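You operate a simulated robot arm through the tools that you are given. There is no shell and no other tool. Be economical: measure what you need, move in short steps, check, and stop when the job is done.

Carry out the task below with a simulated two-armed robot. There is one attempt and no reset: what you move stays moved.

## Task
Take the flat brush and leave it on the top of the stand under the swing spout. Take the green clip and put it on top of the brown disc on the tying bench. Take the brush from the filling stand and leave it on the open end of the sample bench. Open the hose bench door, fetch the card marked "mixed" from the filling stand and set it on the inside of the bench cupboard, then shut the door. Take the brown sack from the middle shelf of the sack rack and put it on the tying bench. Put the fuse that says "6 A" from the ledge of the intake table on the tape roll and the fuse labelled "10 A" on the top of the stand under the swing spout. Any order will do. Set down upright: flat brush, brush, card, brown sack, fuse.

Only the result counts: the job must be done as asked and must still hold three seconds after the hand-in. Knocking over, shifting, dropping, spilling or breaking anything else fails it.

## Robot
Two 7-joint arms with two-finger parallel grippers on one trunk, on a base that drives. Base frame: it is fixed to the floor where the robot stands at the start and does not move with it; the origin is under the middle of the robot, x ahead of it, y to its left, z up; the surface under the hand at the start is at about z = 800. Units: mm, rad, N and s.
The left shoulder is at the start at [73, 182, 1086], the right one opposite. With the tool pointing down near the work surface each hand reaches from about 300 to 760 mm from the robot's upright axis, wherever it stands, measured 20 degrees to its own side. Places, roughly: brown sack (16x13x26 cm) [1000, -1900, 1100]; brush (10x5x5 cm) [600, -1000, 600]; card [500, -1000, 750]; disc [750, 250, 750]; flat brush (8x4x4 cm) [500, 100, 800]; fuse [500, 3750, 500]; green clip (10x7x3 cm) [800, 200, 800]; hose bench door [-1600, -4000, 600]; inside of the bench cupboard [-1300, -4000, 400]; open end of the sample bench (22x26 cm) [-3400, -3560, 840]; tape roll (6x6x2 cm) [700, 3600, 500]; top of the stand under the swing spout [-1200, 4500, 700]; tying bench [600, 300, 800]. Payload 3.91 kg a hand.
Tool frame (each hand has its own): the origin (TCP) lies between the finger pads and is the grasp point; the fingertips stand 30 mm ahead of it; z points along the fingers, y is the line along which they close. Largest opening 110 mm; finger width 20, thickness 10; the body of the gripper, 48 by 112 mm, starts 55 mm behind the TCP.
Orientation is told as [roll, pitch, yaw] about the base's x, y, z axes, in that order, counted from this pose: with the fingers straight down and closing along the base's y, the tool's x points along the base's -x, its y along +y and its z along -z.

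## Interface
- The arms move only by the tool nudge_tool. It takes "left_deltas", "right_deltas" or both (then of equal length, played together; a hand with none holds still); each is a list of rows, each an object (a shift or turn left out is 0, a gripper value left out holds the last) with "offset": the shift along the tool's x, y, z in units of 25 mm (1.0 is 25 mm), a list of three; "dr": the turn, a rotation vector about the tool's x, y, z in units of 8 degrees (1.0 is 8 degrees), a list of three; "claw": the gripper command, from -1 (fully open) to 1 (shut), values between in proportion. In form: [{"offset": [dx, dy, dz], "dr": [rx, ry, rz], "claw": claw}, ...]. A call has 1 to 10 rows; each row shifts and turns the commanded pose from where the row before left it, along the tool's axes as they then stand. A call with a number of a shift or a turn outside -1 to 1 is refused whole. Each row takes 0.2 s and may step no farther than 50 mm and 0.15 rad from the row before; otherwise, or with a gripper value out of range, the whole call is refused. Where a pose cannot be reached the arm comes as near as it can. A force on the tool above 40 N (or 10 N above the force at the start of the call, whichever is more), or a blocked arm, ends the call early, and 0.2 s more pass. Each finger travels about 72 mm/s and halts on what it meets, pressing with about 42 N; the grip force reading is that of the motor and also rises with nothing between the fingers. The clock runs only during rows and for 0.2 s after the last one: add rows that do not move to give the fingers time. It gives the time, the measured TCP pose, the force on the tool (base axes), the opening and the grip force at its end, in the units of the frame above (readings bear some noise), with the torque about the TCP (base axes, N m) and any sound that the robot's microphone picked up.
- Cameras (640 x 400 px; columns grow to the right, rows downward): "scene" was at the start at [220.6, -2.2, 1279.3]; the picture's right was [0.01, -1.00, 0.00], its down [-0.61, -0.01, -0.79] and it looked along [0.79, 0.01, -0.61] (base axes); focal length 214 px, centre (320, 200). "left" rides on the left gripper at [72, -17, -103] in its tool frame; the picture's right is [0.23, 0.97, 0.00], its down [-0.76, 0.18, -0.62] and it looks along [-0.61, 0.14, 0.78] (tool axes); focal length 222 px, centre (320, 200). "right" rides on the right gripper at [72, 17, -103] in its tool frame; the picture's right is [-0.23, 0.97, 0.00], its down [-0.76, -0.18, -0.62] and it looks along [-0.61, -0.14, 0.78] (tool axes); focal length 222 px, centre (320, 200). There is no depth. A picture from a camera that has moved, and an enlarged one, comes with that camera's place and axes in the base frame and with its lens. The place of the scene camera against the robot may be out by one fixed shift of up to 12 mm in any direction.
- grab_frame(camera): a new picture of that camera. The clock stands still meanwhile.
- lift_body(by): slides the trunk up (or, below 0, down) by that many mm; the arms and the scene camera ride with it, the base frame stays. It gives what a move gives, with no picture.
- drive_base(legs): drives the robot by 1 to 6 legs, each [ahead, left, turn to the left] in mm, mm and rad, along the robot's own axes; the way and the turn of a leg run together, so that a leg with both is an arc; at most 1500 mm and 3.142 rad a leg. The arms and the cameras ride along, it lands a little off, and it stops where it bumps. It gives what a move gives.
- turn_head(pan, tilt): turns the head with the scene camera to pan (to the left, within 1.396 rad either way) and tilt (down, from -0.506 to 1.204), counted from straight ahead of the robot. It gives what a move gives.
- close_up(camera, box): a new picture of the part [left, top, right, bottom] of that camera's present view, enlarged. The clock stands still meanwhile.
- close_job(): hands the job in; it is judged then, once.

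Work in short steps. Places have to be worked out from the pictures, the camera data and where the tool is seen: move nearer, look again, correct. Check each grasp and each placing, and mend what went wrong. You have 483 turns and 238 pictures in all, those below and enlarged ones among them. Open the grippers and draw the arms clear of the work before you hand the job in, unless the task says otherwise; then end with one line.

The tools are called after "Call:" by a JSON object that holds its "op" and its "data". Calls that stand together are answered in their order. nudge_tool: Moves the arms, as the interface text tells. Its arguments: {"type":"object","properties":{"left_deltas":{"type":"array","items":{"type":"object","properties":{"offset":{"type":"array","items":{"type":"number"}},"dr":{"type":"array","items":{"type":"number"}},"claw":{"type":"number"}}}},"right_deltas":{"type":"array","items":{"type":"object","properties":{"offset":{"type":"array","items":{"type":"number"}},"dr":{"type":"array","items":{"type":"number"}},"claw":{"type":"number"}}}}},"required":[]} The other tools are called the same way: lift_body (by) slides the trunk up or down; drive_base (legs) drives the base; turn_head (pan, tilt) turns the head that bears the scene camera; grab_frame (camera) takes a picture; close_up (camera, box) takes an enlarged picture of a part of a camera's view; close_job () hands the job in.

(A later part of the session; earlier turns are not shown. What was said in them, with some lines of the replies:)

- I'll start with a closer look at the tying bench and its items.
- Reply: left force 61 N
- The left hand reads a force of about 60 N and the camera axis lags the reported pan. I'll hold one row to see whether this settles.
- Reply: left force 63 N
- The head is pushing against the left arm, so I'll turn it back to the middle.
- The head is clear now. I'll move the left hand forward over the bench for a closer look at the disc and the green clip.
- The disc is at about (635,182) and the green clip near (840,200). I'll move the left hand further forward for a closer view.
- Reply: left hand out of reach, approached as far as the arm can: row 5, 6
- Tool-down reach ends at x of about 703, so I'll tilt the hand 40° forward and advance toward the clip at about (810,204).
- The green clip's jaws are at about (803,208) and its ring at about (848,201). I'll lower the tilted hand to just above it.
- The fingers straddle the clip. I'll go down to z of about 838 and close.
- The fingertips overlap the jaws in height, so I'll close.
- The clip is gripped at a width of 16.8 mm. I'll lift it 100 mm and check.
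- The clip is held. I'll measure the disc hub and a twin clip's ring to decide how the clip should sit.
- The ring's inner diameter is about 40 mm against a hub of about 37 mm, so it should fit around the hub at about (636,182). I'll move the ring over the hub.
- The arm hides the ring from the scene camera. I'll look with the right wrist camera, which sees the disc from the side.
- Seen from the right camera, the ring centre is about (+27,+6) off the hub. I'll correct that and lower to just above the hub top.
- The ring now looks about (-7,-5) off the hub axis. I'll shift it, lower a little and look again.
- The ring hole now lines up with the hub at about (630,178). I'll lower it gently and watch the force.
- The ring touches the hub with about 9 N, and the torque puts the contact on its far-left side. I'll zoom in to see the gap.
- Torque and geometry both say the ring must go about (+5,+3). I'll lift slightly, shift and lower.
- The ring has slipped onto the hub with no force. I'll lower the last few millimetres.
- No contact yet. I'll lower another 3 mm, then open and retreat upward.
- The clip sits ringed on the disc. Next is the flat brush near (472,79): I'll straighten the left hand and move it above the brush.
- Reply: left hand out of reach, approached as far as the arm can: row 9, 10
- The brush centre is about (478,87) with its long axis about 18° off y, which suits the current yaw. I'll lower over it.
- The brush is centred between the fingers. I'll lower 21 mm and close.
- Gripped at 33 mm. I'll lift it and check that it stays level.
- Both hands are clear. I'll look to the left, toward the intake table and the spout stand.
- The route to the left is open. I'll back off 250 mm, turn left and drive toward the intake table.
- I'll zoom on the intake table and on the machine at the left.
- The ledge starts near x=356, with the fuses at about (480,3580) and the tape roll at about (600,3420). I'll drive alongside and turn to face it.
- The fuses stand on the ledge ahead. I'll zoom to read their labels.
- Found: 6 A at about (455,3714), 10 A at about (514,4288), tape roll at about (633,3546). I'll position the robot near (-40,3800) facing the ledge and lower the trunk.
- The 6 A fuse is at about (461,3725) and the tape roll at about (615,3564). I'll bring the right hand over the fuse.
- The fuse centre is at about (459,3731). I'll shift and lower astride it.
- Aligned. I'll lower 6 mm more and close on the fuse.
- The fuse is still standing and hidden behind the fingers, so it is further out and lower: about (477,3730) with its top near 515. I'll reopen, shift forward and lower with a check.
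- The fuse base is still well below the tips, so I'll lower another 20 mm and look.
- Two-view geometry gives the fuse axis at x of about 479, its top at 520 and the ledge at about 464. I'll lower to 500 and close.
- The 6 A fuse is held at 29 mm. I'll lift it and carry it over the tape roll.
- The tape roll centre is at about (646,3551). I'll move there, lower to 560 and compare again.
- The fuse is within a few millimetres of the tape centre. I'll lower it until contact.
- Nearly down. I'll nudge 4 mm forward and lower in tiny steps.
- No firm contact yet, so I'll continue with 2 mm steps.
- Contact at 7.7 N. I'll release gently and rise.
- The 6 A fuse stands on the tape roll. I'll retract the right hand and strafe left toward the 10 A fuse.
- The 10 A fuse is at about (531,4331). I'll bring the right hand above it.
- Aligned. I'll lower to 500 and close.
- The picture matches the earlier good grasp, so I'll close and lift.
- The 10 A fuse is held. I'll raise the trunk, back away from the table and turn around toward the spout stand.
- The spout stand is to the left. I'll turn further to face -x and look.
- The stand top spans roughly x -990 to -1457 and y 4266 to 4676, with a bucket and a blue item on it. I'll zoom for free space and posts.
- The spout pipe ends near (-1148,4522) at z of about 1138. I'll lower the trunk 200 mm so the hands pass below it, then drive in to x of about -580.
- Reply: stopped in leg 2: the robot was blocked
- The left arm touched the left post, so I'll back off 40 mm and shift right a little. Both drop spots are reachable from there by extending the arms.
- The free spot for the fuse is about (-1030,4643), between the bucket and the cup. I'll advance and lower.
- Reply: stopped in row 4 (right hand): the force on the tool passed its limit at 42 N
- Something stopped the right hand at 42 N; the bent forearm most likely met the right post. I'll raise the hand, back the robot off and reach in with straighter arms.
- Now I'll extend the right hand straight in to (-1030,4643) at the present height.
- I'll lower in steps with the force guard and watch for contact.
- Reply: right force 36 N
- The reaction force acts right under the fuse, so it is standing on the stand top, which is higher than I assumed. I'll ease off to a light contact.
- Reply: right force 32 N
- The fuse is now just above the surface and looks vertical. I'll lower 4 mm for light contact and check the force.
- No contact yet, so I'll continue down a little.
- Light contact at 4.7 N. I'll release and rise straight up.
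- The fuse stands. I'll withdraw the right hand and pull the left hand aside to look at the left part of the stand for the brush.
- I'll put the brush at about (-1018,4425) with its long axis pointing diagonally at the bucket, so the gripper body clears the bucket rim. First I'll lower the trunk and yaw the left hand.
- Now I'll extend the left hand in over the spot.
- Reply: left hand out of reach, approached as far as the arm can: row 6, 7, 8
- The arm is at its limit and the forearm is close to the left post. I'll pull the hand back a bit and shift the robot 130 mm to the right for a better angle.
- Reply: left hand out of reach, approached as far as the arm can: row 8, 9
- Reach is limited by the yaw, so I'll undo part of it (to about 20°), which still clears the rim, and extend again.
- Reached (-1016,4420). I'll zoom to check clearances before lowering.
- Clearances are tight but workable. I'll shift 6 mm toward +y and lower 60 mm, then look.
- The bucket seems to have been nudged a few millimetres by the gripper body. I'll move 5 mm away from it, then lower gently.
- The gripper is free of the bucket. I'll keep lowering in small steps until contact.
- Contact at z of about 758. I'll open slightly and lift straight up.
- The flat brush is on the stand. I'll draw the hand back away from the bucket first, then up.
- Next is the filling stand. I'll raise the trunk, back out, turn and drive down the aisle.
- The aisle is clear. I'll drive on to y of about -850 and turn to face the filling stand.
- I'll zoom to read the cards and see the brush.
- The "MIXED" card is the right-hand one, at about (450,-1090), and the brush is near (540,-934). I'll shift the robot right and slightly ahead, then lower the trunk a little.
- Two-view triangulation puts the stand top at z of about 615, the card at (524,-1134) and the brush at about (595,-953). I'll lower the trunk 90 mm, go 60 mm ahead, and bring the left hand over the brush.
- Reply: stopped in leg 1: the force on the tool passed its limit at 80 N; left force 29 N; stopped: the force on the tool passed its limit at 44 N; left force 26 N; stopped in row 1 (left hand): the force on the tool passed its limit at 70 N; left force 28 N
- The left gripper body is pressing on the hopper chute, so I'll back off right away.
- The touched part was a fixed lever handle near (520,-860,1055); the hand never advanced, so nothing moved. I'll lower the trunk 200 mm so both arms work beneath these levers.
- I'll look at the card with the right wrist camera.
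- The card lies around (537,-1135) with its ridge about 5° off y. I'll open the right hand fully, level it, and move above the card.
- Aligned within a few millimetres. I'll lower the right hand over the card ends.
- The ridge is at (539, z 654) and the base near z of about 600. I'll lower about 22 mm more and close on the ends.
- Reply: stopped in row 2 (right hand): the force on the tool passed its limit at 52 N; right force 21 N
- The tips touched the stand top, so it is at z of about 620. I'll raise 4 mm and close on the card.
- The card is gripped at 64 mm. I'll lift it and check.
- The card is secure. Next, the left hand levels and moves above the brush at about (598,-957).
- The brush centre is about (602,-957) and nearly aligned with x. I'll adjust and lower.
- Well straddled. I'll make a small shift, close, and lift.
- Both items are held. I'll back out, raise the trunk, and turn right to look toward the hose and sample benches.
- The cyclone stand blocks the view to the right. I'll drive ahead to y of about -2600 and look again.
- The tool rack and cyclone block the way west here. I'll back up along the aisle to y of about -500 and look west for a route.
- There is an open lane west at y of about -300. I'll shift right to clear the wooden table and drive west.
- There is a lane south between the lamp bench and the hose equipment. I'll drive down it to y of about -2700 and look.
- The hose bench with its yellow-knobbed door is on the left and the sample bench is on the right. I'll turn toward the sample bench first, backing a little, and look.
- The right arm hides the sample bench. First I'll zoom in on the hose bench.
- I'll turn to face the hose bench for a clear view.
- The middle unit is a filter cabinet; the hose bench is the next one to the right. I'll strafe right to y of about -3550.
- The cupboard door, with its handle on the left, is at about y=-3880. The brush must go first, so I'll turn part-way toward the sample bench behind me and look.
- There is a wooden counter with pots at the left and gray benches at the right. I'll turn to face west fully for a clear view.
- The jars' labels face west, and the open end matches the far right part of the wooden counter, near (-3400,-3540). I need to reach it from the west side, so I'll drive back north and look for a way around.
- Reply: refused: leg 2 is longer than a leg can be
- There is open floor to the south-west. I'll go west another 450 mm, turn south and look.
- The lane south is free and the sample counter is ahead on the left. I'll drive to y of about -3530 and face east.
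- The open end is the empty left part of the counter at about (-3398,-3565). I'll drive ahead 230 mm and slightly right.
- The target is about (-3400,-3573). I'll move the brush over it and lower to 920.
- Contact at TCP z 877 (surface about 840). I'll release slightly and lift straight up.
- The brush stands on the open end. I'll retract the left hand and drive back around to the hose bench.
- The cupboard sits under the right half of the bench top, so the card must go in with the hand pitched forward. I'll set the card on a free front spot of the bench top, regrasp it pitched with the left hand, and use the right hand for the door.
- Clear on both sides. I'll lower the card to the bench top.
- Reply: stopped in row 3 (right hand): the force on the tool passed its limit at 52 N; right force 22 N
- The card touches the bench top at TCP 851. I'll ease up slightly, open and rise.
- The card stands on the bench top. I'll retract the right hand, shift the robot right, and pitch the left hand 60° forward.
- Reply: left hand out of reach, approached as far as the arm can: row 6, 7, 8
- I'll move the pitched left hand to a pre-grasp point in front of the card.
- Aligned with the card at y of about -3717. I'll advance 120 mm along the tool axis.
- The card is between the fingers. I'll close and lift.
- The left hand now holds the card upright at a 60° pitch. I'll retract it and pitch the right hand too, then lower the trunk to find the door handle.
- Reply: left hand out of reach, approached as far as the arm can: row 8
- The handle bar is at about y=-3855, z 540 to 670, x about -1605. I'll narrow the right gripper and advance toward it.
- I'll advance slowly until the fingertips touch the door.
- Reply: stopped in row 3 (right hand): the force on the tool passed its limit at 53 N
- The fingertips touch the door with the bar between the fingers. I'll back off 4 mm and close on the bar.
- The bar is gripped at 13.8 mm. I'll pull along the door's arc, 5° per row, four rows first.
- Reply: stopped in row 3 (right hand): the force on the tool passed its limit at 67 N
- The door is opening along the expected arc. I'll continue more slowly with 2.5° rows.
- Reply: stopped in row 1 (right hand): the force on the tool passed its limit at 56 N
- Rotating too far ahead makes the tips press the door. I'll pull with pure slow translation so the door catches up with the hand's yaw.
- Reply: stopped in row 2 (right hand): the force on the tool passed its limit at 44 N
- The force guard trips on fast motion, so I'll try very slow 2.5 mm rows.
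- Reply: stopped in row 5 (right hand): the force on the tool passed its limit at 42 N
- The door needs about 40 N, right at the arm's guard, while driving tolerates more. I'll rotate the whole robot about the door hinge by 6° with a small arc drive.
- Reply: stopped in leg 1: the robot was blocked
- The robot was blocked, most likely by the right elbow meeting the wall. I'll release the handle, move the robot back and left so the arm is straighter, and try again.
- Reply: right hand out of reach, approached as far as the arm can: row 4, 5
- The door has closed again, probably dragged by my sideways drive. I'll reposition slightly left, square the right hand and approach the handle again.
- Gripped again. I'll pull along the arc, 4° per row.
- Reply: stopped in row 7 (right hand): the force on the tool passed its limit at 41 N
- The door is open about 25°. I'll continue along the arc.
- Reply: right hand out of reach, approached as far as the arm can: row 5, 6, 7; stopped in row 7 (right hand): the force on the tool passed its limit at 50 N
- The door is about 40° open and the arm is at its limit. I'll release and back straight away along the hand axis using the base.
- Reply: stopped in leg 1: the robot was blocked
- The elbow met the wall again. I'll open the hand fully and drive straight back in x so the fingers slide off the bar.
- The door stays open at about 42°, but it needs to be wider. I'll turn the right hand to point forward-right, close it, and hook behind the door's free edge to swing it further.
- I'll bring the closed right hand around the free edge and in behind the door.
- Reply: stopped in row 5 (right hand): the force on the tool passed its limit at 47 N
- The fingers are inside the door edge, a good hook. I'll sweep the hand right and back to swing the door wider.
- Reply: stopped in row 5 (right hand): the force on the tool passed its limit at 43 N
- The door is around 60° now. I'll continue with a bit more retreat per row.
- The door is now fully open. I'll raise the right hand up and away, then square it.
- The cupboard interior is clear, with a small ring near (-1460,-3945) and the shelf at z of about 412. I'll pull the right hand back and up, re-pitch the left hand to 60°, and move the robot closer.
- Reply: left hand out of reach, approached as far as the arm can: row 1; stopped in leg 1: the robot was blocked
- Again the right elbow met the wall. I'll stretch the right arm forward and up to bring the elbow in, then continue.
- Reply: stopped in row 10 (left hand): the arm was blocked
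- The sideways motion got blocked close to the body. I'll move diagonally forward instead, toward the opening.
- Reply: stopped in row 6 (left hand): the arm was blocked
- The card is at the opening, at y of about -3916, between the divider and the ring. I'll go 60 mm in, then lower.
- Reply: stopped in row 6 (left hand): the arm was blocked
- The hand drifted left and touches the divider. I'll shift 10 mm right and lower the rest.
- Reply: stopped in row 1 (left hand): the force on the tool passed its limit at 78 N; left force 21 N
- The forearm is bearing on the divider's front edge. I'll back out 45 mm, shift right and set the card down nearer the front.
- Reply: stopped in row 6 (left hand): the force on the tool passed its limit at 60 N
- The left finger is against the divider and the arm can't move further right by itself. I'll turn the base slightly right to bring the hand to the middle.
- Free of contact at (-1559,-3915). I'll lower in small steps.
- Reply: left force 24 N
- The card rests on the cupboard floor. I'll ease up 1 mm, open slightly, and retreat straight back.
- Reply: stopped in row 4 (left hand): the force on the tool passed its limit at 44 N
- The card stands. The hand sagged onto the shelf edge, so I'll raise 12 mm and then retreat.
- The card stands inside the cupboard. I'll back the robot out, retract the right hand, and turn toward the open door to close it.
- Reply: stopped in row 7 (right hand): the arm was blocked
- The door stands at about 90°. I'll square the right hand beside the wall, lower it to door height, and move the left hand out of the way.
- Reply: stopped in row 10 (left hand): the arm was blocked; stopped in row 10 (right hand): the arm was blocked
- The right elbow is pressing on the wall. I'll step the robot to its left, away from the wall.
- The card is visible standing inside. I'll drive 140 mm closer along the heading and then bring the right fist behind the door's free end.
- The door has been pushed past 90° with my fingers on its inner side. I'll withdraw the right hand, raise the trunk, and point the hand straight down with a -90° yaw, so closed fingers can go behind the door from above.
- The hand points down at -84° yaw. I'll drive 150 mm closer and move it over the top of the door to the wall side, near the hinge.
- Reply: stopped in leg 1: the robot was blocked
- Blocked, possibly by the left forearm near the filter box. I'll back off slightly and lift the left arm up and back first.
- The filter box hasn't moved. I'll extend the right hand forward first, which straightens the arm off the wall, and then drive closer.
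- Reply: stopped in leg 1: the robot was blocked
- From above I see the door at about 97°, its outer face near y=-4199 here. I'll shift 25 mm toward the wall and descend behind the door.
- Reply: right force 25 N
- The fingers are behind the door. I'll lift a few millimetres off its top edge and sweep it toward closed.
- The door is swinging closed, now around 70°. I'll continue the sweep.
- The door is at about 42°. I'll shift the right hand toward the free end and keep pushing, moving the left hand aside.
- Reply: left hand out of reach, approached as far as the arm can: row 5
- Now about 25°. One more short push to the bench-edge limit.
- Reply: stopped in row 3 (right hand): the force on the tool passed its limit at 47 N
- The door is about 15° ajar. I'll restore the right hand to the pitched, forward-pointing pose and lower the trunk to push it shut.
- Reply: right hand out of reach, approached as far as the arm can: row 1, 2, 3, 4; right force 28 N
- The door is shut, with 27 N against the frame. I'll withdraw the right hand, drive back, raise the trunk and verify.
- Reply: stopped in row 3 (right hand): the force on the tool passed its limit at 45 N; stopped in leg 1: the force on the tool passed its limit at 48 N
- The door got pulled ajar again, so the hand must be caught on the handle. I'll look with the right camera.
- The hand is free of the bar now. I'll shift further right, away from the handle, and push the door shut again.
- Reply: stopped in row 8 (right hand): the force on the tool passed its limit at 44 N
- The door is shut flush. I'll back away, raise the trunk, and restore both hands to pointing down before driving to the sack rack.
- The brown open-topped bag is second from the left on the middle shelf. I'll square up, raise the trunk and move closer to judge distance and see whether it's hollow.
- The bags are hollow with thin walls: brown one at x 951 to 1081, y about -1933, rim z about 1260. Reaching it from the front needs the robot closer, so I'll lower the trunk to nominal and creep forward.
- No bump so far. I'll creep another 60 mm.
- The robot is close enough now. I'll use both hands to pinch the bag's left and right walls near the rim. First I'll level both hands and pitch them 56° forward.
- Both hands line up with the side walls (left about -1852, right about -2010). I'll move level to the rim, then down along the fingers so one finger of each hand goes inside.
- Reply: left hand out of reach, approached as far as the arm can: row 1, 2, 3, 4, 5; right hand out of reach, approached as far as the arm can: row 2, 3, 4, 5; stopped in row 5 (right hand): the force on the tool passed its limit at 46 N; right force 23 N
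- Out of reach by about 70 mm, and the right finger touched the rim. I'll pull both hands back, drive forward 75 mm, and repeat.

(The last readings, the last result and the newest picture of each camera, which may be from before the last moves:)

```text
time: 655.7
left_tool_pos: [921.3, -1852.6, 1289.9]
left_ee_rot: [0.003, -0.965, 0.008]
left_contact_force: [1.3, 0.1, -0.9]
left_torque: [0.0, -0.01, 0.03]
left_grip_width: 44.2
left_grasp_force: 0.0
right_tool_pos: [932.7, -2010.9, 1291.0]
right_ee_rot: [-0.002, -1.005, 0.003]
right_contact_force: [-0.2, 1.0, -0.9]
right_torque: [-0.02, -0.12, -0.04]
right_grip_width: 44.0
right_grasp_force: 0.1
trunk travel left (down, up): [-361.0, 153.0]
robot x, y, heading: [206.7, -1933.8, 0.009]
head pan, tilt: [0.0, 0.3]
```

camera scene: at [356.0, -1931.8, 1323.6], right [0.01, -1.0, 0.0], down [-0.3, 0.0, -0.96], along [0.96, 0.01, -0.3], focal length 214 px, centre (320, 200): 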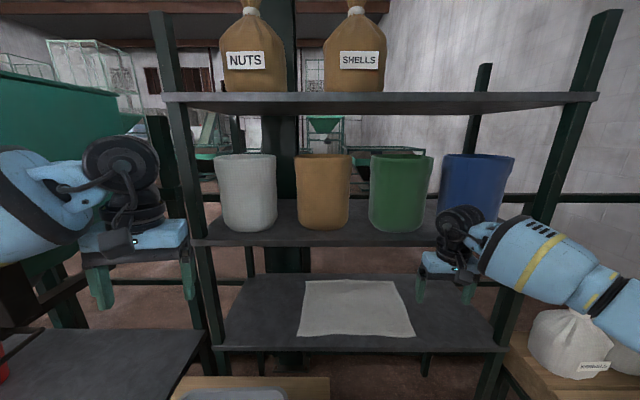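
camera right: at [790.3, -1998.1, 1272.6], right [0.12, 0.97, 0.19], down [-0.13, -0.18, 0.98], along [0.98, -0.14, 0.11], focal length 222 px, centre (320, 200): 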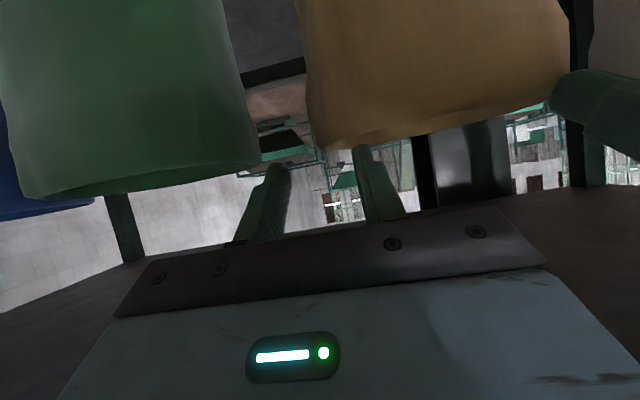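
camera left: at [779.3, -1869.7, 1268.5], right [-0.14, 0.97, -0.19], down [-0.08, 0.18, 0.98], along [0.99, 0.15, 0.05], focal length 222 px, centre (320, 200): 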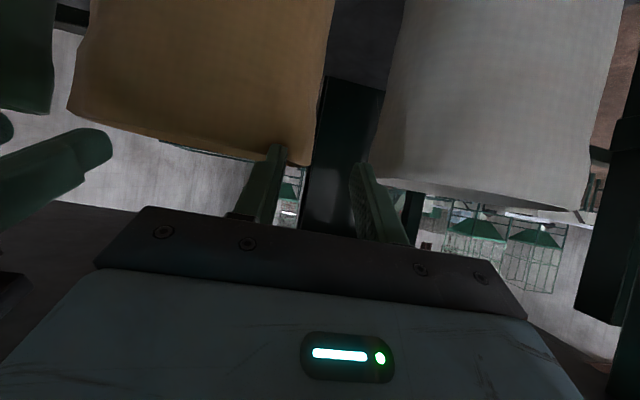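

Call:
{"op": "nudge_tool", "data": {"left_deltas": [{"offset": [-0.15, 0, 0.6]}, {"offset": [-0.05, 0, 0.754]}, {"offset": [-0.036, 0, 0.754]}, {"offset": [-0.036, 0, 0.754]}], "right_deltas": [{"offset": [0, 0.08, 0.6]}, {"offset": [0.067, 0, 0.659]}, {"offset": [0.067, 0, 0.659]}, {"offset": [0.067, 0, 0.659]}]}}

Call:
{"op": "grab_frame", "data": {"camera": "left"}}

Call:
{"op": "grab_frame", "data": {"camera": "right"}}

```text
time: 656.7
left_tool_pos: [986.5, -1850.8, 1255.0]
left_ee_rot: [0.004, -0.962, 0.006]
left_contact_force: [0.1, -0.4, 0.0]
left_torque: [0.02, -0.02, -0.04]
left_grip_width: 44.0
left_grasp_force: 0.2
right_tool_pos: [983.3, -2009.2, 1252.4]
right_ee_rot: [-0.003, -1.004, 0.002]
right_contact_force: [-1.0, -1.3, 0.6]
right_torque: [0.02, 0.04, 0.01]
right_grip_width: 44.1
right_grasp_force: 0.0
trunk travel left (down, up): [-361.0, 153.0]
robot x, y, heading: [204.6, -1926.1, 0.005]
head pan, tilt: [0.0, 0.3]
```

```text
17 pictures are left
camera left: at [859.1, -1870.8, 1253.0], right [-0.14, 0.97, -0.18], down [-0.08, 0.17, 0.98], along [0.99, 0.15, 0.05], focal length 222 px, centre (320, 200)
```

left: 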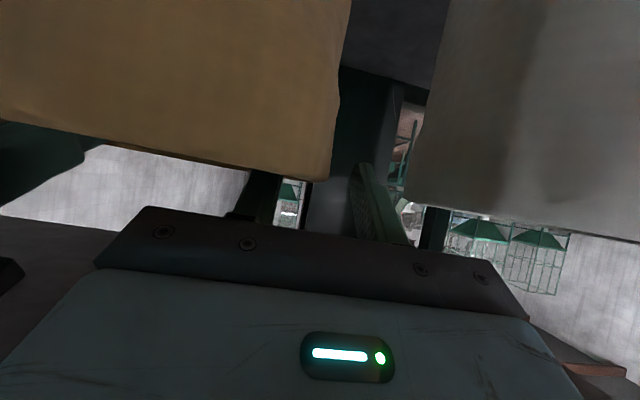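

```text
16 pictures are left
camera right: at [857.1, -1991.4, 1246.8], right [0.12, 0.97, 0.19], down [-0.12, -0.18, 0.98], along [0.99, -0.14, 0.09], focal length 222 px, centre (320, 200)
```

right: 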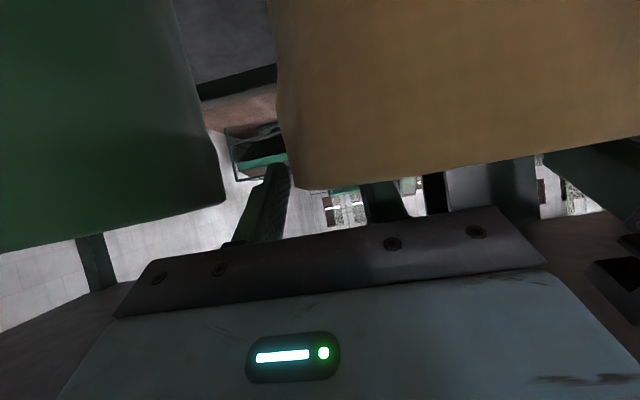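

The inner fingers are inside the bag and the outer ones outside. I'll lower 8 mm and close both hands on the walls.

Call:
{"op": "nudge_tool", "data": {"left_deltas": [{"offset": [0.26, 0, 0.18]}, {"claw": 1}, {}, {}], "right_deltas": [{"offset": [0.26, 0, 0.18]}, {"claw": 1}, {}, {}]}}

```text
time: 657.7
left_tool_pos: [983.9, -1859.9, 1249.2]
left_ee_rot: [-0.001, -0.968, -0.002]
left_contact_force: [-10.1, -28.2, 4.2]
left_torque: [-0.65, 0.04, -1.73]
left_grip_width: 9.0
left_grasp_force: 42.1
right_tool_pos: [982.1, -2003.6, 1246.6]
right_ee_rot: [0.002, -1.008, 0.008]
right_contact_force: [10.7, 26.5, 10.3]
right_torque: [0.35, 0.62, 0.29]
right_grip_width: 7.5
right_grasp_force: 41.8
trunk travel left (down, up): [-361.0, 153.0]
robot x, y, heading: [207.5, -1929.2, 0.007]
head pan, tilt: [0.0, 0.3]
```

Both walls are gripped, with a little tension between the hands. I'll relax the tension and lift 14 mm.

Call:
{"op": "nudge_tool", "data": {"left_deltas": [{"offset": [0, -0.3, 0]}, {"offset": [-0.23, 0, -0.16]}, {"offset": [-0.23, 0, -0.16]}, {}], "right_deltas": [{"offset": [0, 0.2, 0]}, {"offset": [-0.23, 0, -0.16]}, {"offset": [-0.23, 0, -0.16]}, {}]}}

Call:
{"op": "grab_frame", "data": {"camera": "scene"}}

```text
time: 658.7
left_tool_pos: [986.0, -1859.1, 1252.6]
left_ee_rot: [0.006, -0.954, 0.004]
left_contact_force: [-4.6, -5.3, 8.0]
left_torque: [-1.03, -0.66, -2.07]
left_grip_width: 7.7
left_grasp_force: 42.1
right_tool_pos: [986.4, -2004.9, 1255.2]
right_ee_rot: [-0.008, -1.0, 0.002]
right_contact_force: [4.7, 5.5, -7.2]
right_torque: [-0.08, 0.65, 1.42]
right_grip_width: 7.2
right_grasp_force: 42.2
trunk travel left (down, up): [-361.0, 153.0]
robot x, y, heading: [206.0, -1929.3, 0.001]
head pan, tilt: [0.0, 0.3]
```

```text
15 pictures are left
camera scene: at [431.2, -1930.8, 1322.8], right [0.01, -1.0, 0.0], down [-0.3, 0.0, -0.96], along [0.96, 0.01, -0.3], focal length 214 px, centre (320, 200)
```

scene: 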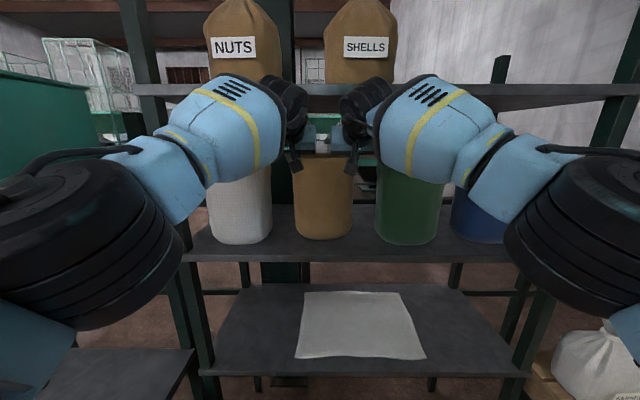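

It has started to lift. I'll raise another 10 mm, with the left hand slightly more.

Call:
{"op": "nudge_tool", "data": {"left_deltas": [{"offset": [-0.23, 0, -0.16]}, {"offset": [-0.26, 0, -0.18]}, {}], "right_deltas": [{"offset": [-0.2, 0, -0.14]}, {"offset": [-0.15, 0, -0.1]}, {}]}}

Call:
{"op": "close_up", "data": {"camera": "scene", "box": [190, 100, 470, 270]}}

```text
time: 659.5
left_tool_pos: [983.6, -1860.1, 1251.9]
left_ee_rot: [0.016, -0.937, -0.008]
left_contact_force: [1.7, 24.0, 9.4]
left_torque: [-1.06, -0.95, -0.45]
left_grip_width: 7.6
left_grasp_force: 42.0
left hand out of reach, approached as far as the arm can: row 1
right_tool_pos: [985.1, -2005.5, 1261.6]
right_ee_rot: [-0.016, -0.993, 0.012]
right_contact_force: [-1.9, -24.7, -9.8]
right_torque: [-0.58, 0.96, 0.73]
right_grip_width: 6.6
right_grasp_force: 42.4
trunk travel left (down, up): [-361.0, 153.0]
robot x, y, heading: [205.1, -1927.4, 0.001]
head pan, tilt: [0.0, 0.3]
```

```text
2.29 times, centred on (330, 185) of scene
camera zoom: at [430.7, -1931.3, 1322.7], right [0.01, -1.0, 0.0], down [-0.3, 0.0, -0.96], along [0.96, 0.0, -0.3], focal length 490 px, centre (297, 234)
```

zoom: 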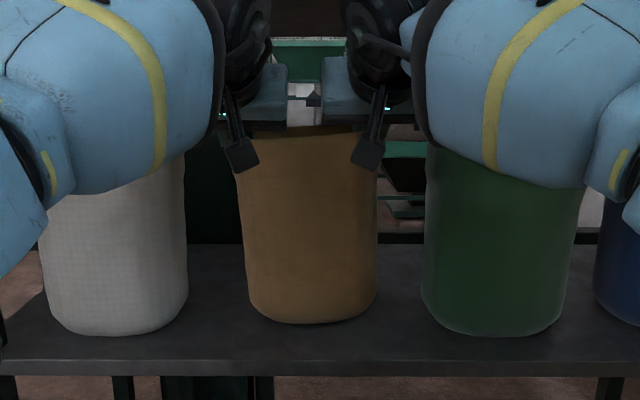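

The bag is about 10 mm off the shelf. I'll ease the squeeze and draw it straight out by backing the robot.

Call:
{"op": "nudge_tool", "data": {"left_deltas": [{"offset": [0, 0.15, 0]}, {}], "right_deltas": [{"offset": [0, -0.15, 0]}, {}]}}

Call:
{"op": "drive_base", "data": {"legs": [[-60, 0, 0], [-240, 0, 0]]}}

Call:
{"op": "grab_frame", "data": {"camera": "scene"}}

```text
time: 660.1
left_tool_pos: [983.5, -1862.4, 1250.4]
left_ee_rot: [0.007, -0.935, -0.011]
left_contact_force: [-9.8, 1.7, 14.4]
left_torque: [-1.31, -0.79, -0.58]
left_grip_width: 7.3
left_grasp_force: 42.0
right_tool_pos: [984.2, -2008.7, 1262.5]
right_ee_rot: [0.0, -0.994, 0.0]
right_contact_force: [8.9, -1.5, -15.2]
right_torque: [-0.87, 0.68, -0.74]
right_grip_width: 6.1
right_grasp_force: 42.3
trunk travel left (down, up): [-361.0, 153.0]
robot x, y, heading: [207.5, -1929.0, 0.007]
head pan, tilt: [0.0, 0.3]
```

```text
time: 662.5
left_tool_pos: [683.5, -1856.3, 1272.7]
left_ee_rot: [0.004, -0.963, 0.006]
left_contact_force: [14.9, -25.5, -13.5]
left_torque: [0.32, 0.27, 0.93]
left_grip_width: 5.1
left_grasp_force: 41.6
right_tool_pos: [683.7, -2003.3, 1268.3]
right_ee_rot: [-0.001, -1.007, 0.014]
right_contact_force: [-16.1, 24.6, 12.1]
right_torque: [1.43, -0.3, 1.28]
right_grip_width: 5.8
right_grasp_force: 41.9
trunk travel left (down, up): [-361.0, 153.0]
robot x, y, heading: [-94.3, -1933.6, 0.007]
head pan, tilt: [0.0, 0.3]
```

```text
13 pictures are left
camera scene: at [132.6, -1933.2, 1323.5], right [0.01, -1.0, 0.0], down [-0.3, 0.0, -0.96], along [0.96, 0.01, -0.3], focal length 214 px, centre (320, 200)
```

scene: 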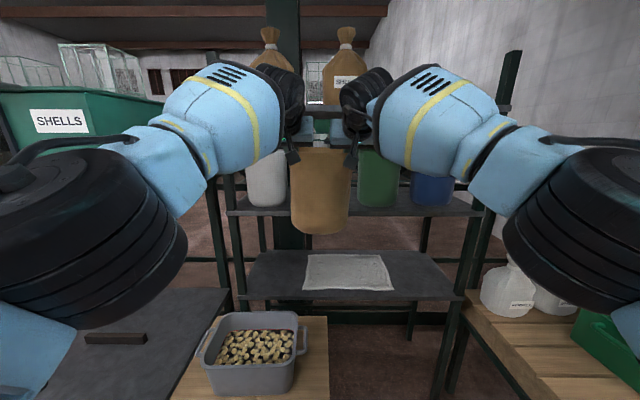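

The bag is out and hangs upright between the hands. I'll ease the internal forces, then back up and turn toward the tying bench.

Call:
{"op": "nudge_tool", "data": {"left_deltas": [{"offset": [0.13, -0.12, 0.09]}, {}], "right_deltas": [{"offset": [-0.1, 0.12, -0.07]}, {}]}}

Call:
{"op": "drive_base", "data": {"legs": [[-200, 0, 0], [0, 0, 1.56]]}}

Call:
{"op": "grab_frame", "data": {"camera": "scene"}}

```text
time: 663.1
left_tool_pos: [682.4, -1855.5, 1268.4]
left_ee_rot: [0.003, -0.966, 0.011]
left_contact_force: [3.9, 15.2, 3.9]
left_torque: [-1.14, -0.18, -0.79]
left_grip_width: 5.5
left_grasp_force: 42.0
right_tool_pos: [685.1, -2003.5, 1271.7]
right_ee_rot: [-0.001, -1.006, 0.011]
right_contact_force: [-4.9, -15.2, -5.5]
right_torque: [0.44, 0.19, 1.52]
right_grip_width: 5.3
right_grasp_force: 41.8
trunk travel left (down, up): [-361.0, 153.0]
robot x, y, heading: [-93.2, -1932.3, 0.009]
head pan, tilt: [0.0, 0.3]
```

```text
time: 668.5
left_tool_pos: [-355.5, -1157.7, 1268.6]
left_ee_rot: [0.001, -0.965, 1.557]
left_contact_force: [-23.3, 2.2, 4.8]
left_torque: [0.2, -0.99, -0.71]
left_grip_width: 5.7
left_grasp_force: 42.0
right_tool_pos: [-208.8, -1159.4, 1271.7]
right_ee_rot: [0.001, -1.007, 1.555]
right_contact_force: [23.2, -1.6, -5.4]
right_torque: [-0.18, 0.15, 0.92]
right_grip_width: 5.2
right_grasp_force: 42.1
trunk travel left (down, up): [-361.0, 153.0]
robot x, y, heading: [-301.2, -1932.2, 1.551]
head pan, tilt: [0.0, 0.3]
```

```text
12 pictures are left
camera scene: at [-292.9, -1713.8, 1323.6], right [1.0, -0.02, 0.0], down [-0.01, -0.3, -0.96], along [0.02, 0.96, -0.3], focal length 214 px, centre (320, 200)
```

scene: 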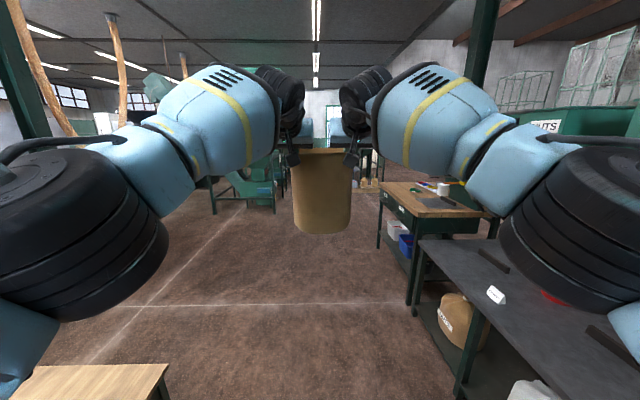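

The bag is secure. I'll drive north to y of about 400 and turn to face the tying bench.

Call:
{"op": "drive_base", "data": {"legs": [[1400, 0, 0], [930, 0, 0], [0, 0, -1.551]]}}

Call:
{"op": "turn_head", "data": {"pan": 0, "tilt": 0.7}}

Call:
{"op": "grab_frame", "data": {"camera": "scene"}}

```text
time: 683.8
left_tool_pos: [529.4, 436.4, 1268.0]
left_ee_rot: [0.0, -0.962, -0.032]
left_contact_force: [1.1, 3.8, 4.2]
left_torque: [-1.06, 0.03, -0.69]
left_grip_width: 5.5
left_grasp_force: 41.9
right_tool_pos: [522.8, 288.8, 1272.1]
right_ee_rot: [0.0, -1.005, -0.034]
right_contact_force: [-0.6, -2.9, -5.6]
right_torque: [0.35, 0.03, 0.78]
right_grip_width: 5.0
right_grasp_force: 42.3
trunk travel left (down, up): [-361.0, 153.0]
robot x, y, heading: [-246.2, 391.1, -0.037]
head pan, tilt: [0.0, 0.3]
```

```text
time: 684.6
left_tool_pos: [528.9, 437.2, 1267.5]
left_ee_rot: [-0.002, -0.966, -0.029]
left_contact_force: [1.5, 1.1, 2.7]
left_torque: [-1.07, 0.23, -0.77]
left_grip_width: 5.7
left_grasp_force: 41.8
right_tool_pos: [524.1, 289.2, 1270.4]
right_ee_rot: [0.001, -1.006, -0.036]
right_contact_force: [-2.0, -1.5, -3.7]
right_torque: [0.53, -0.19, 1.04]
right_grip_width: 5.3
right_grasp_force: 41.6
trunk travel left (down, up): [-361.0, 153.0]
robot x, y, heading: [-247.1, 395.0, -0.037]
head pan, tilt: [0.0, 0.7]
```

```text
11 pictures are left
camera scene: at [-32.6, 383.7, 1287.5], right [-0.04, -1.0, 0.0], down [-0.64, 0.02, -0.77], along [0.76, -0.03, -0.64], focal length 214 px, centre (320, 200)
```

scene: 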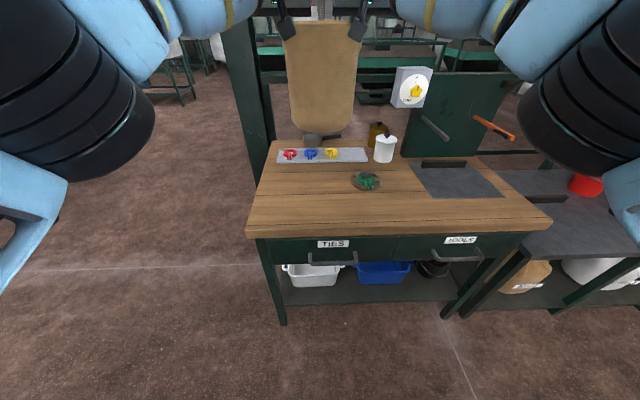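

I'll square up, shift the bag a little left, then lower it with both arms together.

Call:
{"op": "drive_base", "data": {"legs": [[0, 15, 0.036]]}}

Call:
{"op": "nudge_tool", "data": {"left_deltas": [{"offset": [0.822, 0, 0.57]}, {"offset": [0.822, 0, 0.57]}, {"offset": [0.822, 0, 0.57]}, {"offset": [0.822, 0, 0.57]}, {"offset": [0.822, 0, 0.57]}, {"offset": [0.822, 0, 0.57]}, {"offset": [0.822, 0, 0.57]}, {"offset": [0.822, 0, 0.57]}, {"offset": [0.822, 0, 0.57]}], "right_deltas": [{"offset": [0.844, 0, 0.536]}, {"offset": [0.844, 0, 0.536]}, {"offset": [0.844, 0, 0.536]}, {"offset": [0.844, 0, 0.536]}, {"offset": [0.844, 0, 0.536]}, {"offset": [0.844, 0, 0.536]}, {"offset": [0.844, 0, 0.536]}, {"offset": [0.844, 0, 0.536]}, {"offset": [0.844, 0, 0.536]}]}}

Call:
{"op": "grab_frame", "data": {"camera": "scene"}}

```text
time: 685.5
left_tool_pos: [527.4, 478.0, 1267.9]
left_ee_rot: [-0.001, -0.963, 0.004]
left_contact_force: [0.5, 0.5, 4.0]
left_torque: [-1.1, -0.35, -0.78]
left_grip_width: 5.8
left_grasp_force: 41.8
right_tool_pos: [526.3, 330.9, 1271.8]
right_ee_rot: [0.001, -1.006, 0.001]
right_contact_force: [-1.1, -1.8, -4.7]
right_torque: [0.42, 0.37, 0.93]
right_grip_width: 5.4
right_grasp_force: 42.0
trunk travel left (down, up): [-361.0, 153.0]
robot x, y, heading: [-248.1, 407.3, -0.005]
head pan, tilt: [0.0, 0.7]
```

```text
time: 687.5
left_tool_pos: [528.2, 478.8, 1041.4]
left_ee_rot: [0.002, -0.964, 0.008]
left_contact_force: [5.8, 12.1, -1.6]
left_torque: [-0.73, -0.14, -0.63]
left_grip_width: 5.4
left_grasp_force: 42.1
right_tool_pos: [528.4, 333.3, 1044.3]
right_ee_rot: [0.0, -1.004, 0.001]
right_contact_force: [-6.7, -12.7, 1.1]
right_torque: [0.85, 0.14, 1.57]
right_grip_width: 5.3
right_grasp_force: 42.1
trunk travel left (down, up): [-361.0, 153.0]
robot x, y, heading: [-250.4, 410.3, -0.001]
head pan, tilt: [0.0, 0.7]
```

```text
10 pictures are left
camera scene: at [-31.4, 405.8, 1287.3], right [0.0, -1.0, 0.0], down [-0.64, 0.0, -0.76], along [0.76, 0.0, -0.64], focal length 214 px, centre (320, 200)
```

scene: 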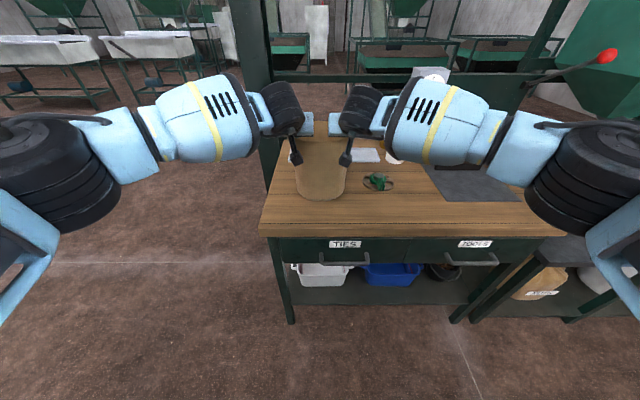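

Continue lowering in smaller steps until it rests.

Call:
{"op": "nudge_tool", "data": {"left_deltas": [{"offset": [0.49, 0, 0.34]}, {"offset": [0.33, 0, 0.23]}, {"offset": [0.2, 0, 0.14]}, {"offset": [0.16, 0, 0.11]}, {}], "right_deltas": [{"offset": [0.506, 0, 0.322]}, {"offset": [0.338, 0, 0.214]}, {"offset": [0.2, 0, 0.13]}, {"offset": [0.17, 0, 0.107]}, {}]}}

Call:
{"op": "close_up", "data": {"camera": "scene", "box": [250, 100, 430, 240]}}

```text
time: 688.7
left_tool_pos: [526.5, 478.0, 1009.2]
left_ee_rot: [-0.002, -0.966, 0.005]
left_contact_force: [2.3, 11.5, 4.7]
left_torque: [-0.9, 0.34, -0.77]
left_grip_width: 5.5
left_grasp_force: 41.9
right_tool_pos: [527.4, 330.0, 1010.8]
right_ee_rot: [0.002, -1.008, -0.001]
right_contact_force: [-1.1, -11.2, 0.4]
right_torque: [0.58, -0.25, 1.1]
right_grip_width: 5.3
right_grasp_force: 41.8
trunk travel left (down, up): [-361.0, 153.0]
robot x, y, heading: [-247.1, 406.0, 0.005]
head pan, tilt: [0.0, 0.7]
```

```text
2.86 times, centred on (340, 170) of scene
camera zoom: at [-32.6, 405.7, 1287.6], right [0.0, -1.0, 0.0], down [-0.64, 0.0, -0.77], along [0.77, 0.0, -0.64], focal length 613 px, centre (263, 286)
```

zoom: 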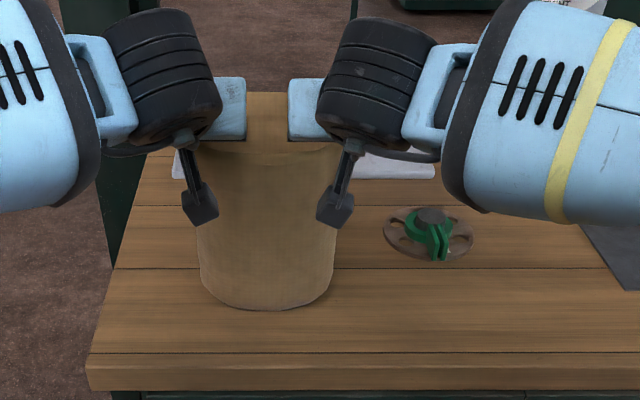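

It is beginning to touch. I'll lower 5 mm more and check the forces.

Call:
{"op": "nudge_tool", "data": {"left_deltas": [{"offset": [0.1, 0, 0.07]}, {"offset": [0.07, 0, 0.05]}, {}], "right_deltas": [{"offset": [0.1, 0, 0.065]}, {"offset": [0.07, 0, 0.045]}, {}]}}

```text
time: 689.5
left_tool_pos: [525.9, 476.3, 1009.7]
left_ee_rot: [-0.003, -0.973, 0.005]
left_contact_force: [-1.5, 9.0, 24.8]
left_torque: [-0.96, 0.42, -1.25]
left_grip_width: 5.1
left_grasp_force: 41.6
right_tool_pos: [524.5, 329.0, 1011.5]
right_ee_rot: [0.003, -1.014, -0.001]
right_contact_force: [9.6, -11.0, 15.3]
right_torque: [0.42, -0.35, 0.39]
right_grip_width: 5.3
right_grasp_force: 42.1
trunk travel left (down, up): [-361.0, 153.0]
robot x, y, heading: [-242.2, 411.5, -0.004]
head pan, tilt: [0.0, 0.7]
```

The bag rests on the bench. I'll ease up, open both hands, and withdraw along the finger axis.

Call:
{"op": "nudge_tool", "data": {"left_deltas": [{"offset": [-0.1, 0, -0.07]}, {"claw": 0.2}, {}, {"offset": [-0.1, 0, -0.5]}, {"offset": [-0.1, 0, -0.9]}, {"offset": [-0.1, 0, -0.9]}, {"offset": [0, 0, -0.9]}, {"offset": [0, 0, -0.9]}, {"offset": [0, 0, -0.9]}], "right_deltas": [{"offset": [-0.1, 0, -0.065]}, {"claw": 0.2}, {}, {"offset": [-0.1, 0, -0.5]}, {"offset": [-0.1, 0, -0.9]}, {"offset": [-0.1, 0, -0.9]}, {"offset": [0, 0, -0.9]}, {"offset": [0, 0, -0.9]}, {"offset": [0, 0, -0.9]}]}}

Call:
{"op": "grab_frame", "data": {"camera": "scene"}}

```text
time: 691.5
left_tool_pos: [427.9, 478.1, 1082.4]
left_ee_rot: [-0.001, -0.966, 0.003]
left_contact_force: [-0.3, 0.0, 0.3]
left_torque: [0.0, -0.01, 0.01]
left_grip_width: 44.1
left_grasp_force: 0.0
right_tool_pos: [425.0, 329.5, 1084.1]
right_ee_rot: [0.0, -1.008, 0.001]
right_contact_force: [0.3, -0.3, 0.3]
right_torque: [-0.01, 0.01, 0.02]
right_grip_width: 44.0
right_grasp_force: 0.1
trunk travel left (down, up): [-361.0, 153.0]
robot x, y, heading: [-246.4, 408.1, 0.0]
head pan, tilt: [0.0, 0.7]
```

```text
8 pictures are left
camera scene: at [-33.0, 405.9, 1287.6], right [0.0, -1.0, 0.0], down [-0.64, 0.0, -0.77], along [0.77, 0.0, -0.64], focal length 214 px, centre (320, 200)
```

scene: 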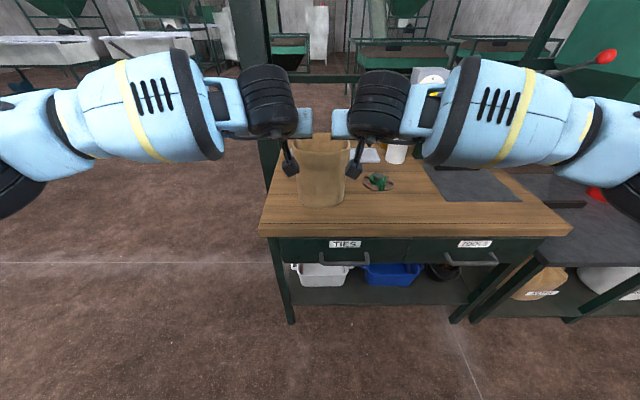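

The sack stands upright. I'll open the grippers, back away and take a last look.

Call:
{"op": "drive_base", "data": {"legs": [[-300, 0, 0]]}}

Call:
{"op": "nudge_tool", "data": {"left_deltas": [{"claw": -1}, {}, {}], "right_deltas": [{"claw": -1}, {}, {}]}}

Call:
{"op": "close_up", "data": {"camera": "scene", "box": [230, 80, 470, 240]}}

```text
time: 693.5
left_tool_pos: [131.1, 479.1, 1081.7]
left_ee_rot: [0.0, -0.965, 0.004]
left_contact_force: [-0.9, -0.2, -0.1]
left_torque: [-0.02, -0.01, 0.0]
left_grip_width: 44.2
left_grasp_force: 0.0
right_tool_pos: [126.3, 331.1, 1083.3]
right_ee_rot: [0.001, -1.003, 0.003]
right_contact_force: [0.0, -0.6, 0.1]
right_torque: [0.0, 0.02, 0.01]
right_grip_width: 44.0
right_grasp_force: 0.1
trunk travel left (down, up): [-361.0, 153.0]
robot x, y, heading: [-545.6, 409.9, -0.003]
head pan, tilt: [0.0, 0.7]
```

```text
time: 694.3
left_tool_pos: [131.4, 480.5, 1081.8]
left_ee_rot: [0.0, -0.966, 0.005]
left_contact_force: [-1.2, 0.8, 0.3]
left_torque: [0.02, 0.02, -0.01]
left_grip_width: 109.9
left_grasp_force: 0.1
right_tool_pos: [128.4, 332.8, 1083.5]
right_ee_rot: [0.003, -1.006, 0.002]
right_contact_force: [0.1, 0.4, -0.5]
right_torque: [-0.01, 0.0, 0.01]
right_grip_width: 110.0
right_grasp_force: 0.2
trunk travel left (down, up): [-361.0, 153.0]
robot x, y, heading: [-544.8, 409.3, 0.003]
head pan, tilt: [0.0, 0.7]
```

```text
2.50 times, centred on (350, 160) of scene
camera zoom: at [-329.7, 406.6, 1287.4], right [0.0, -1.0, 0.0], down [-0.64, 0.0, -0.76], along [0.76, 0.0, -0.64], focal length 536 px, centre (245, 300)
```

zoom: 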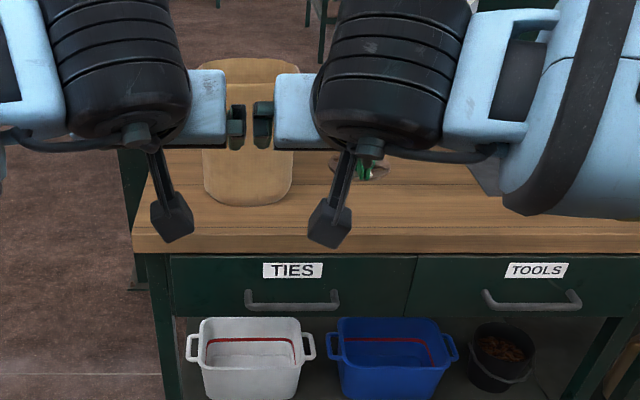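

The sack stands on the tying bench, and every other item was checked when it was placed. The arms are clear and the grippers open, so I'll hand in the job.

Call:
{"op": "close_job", "data": {}}

```text
The job is handed in.
```

I finished every part of the task and handed the job in, but the orange bucket on the spout stand was nudged about 5 mm when I set down the flat brush, and I left it there.
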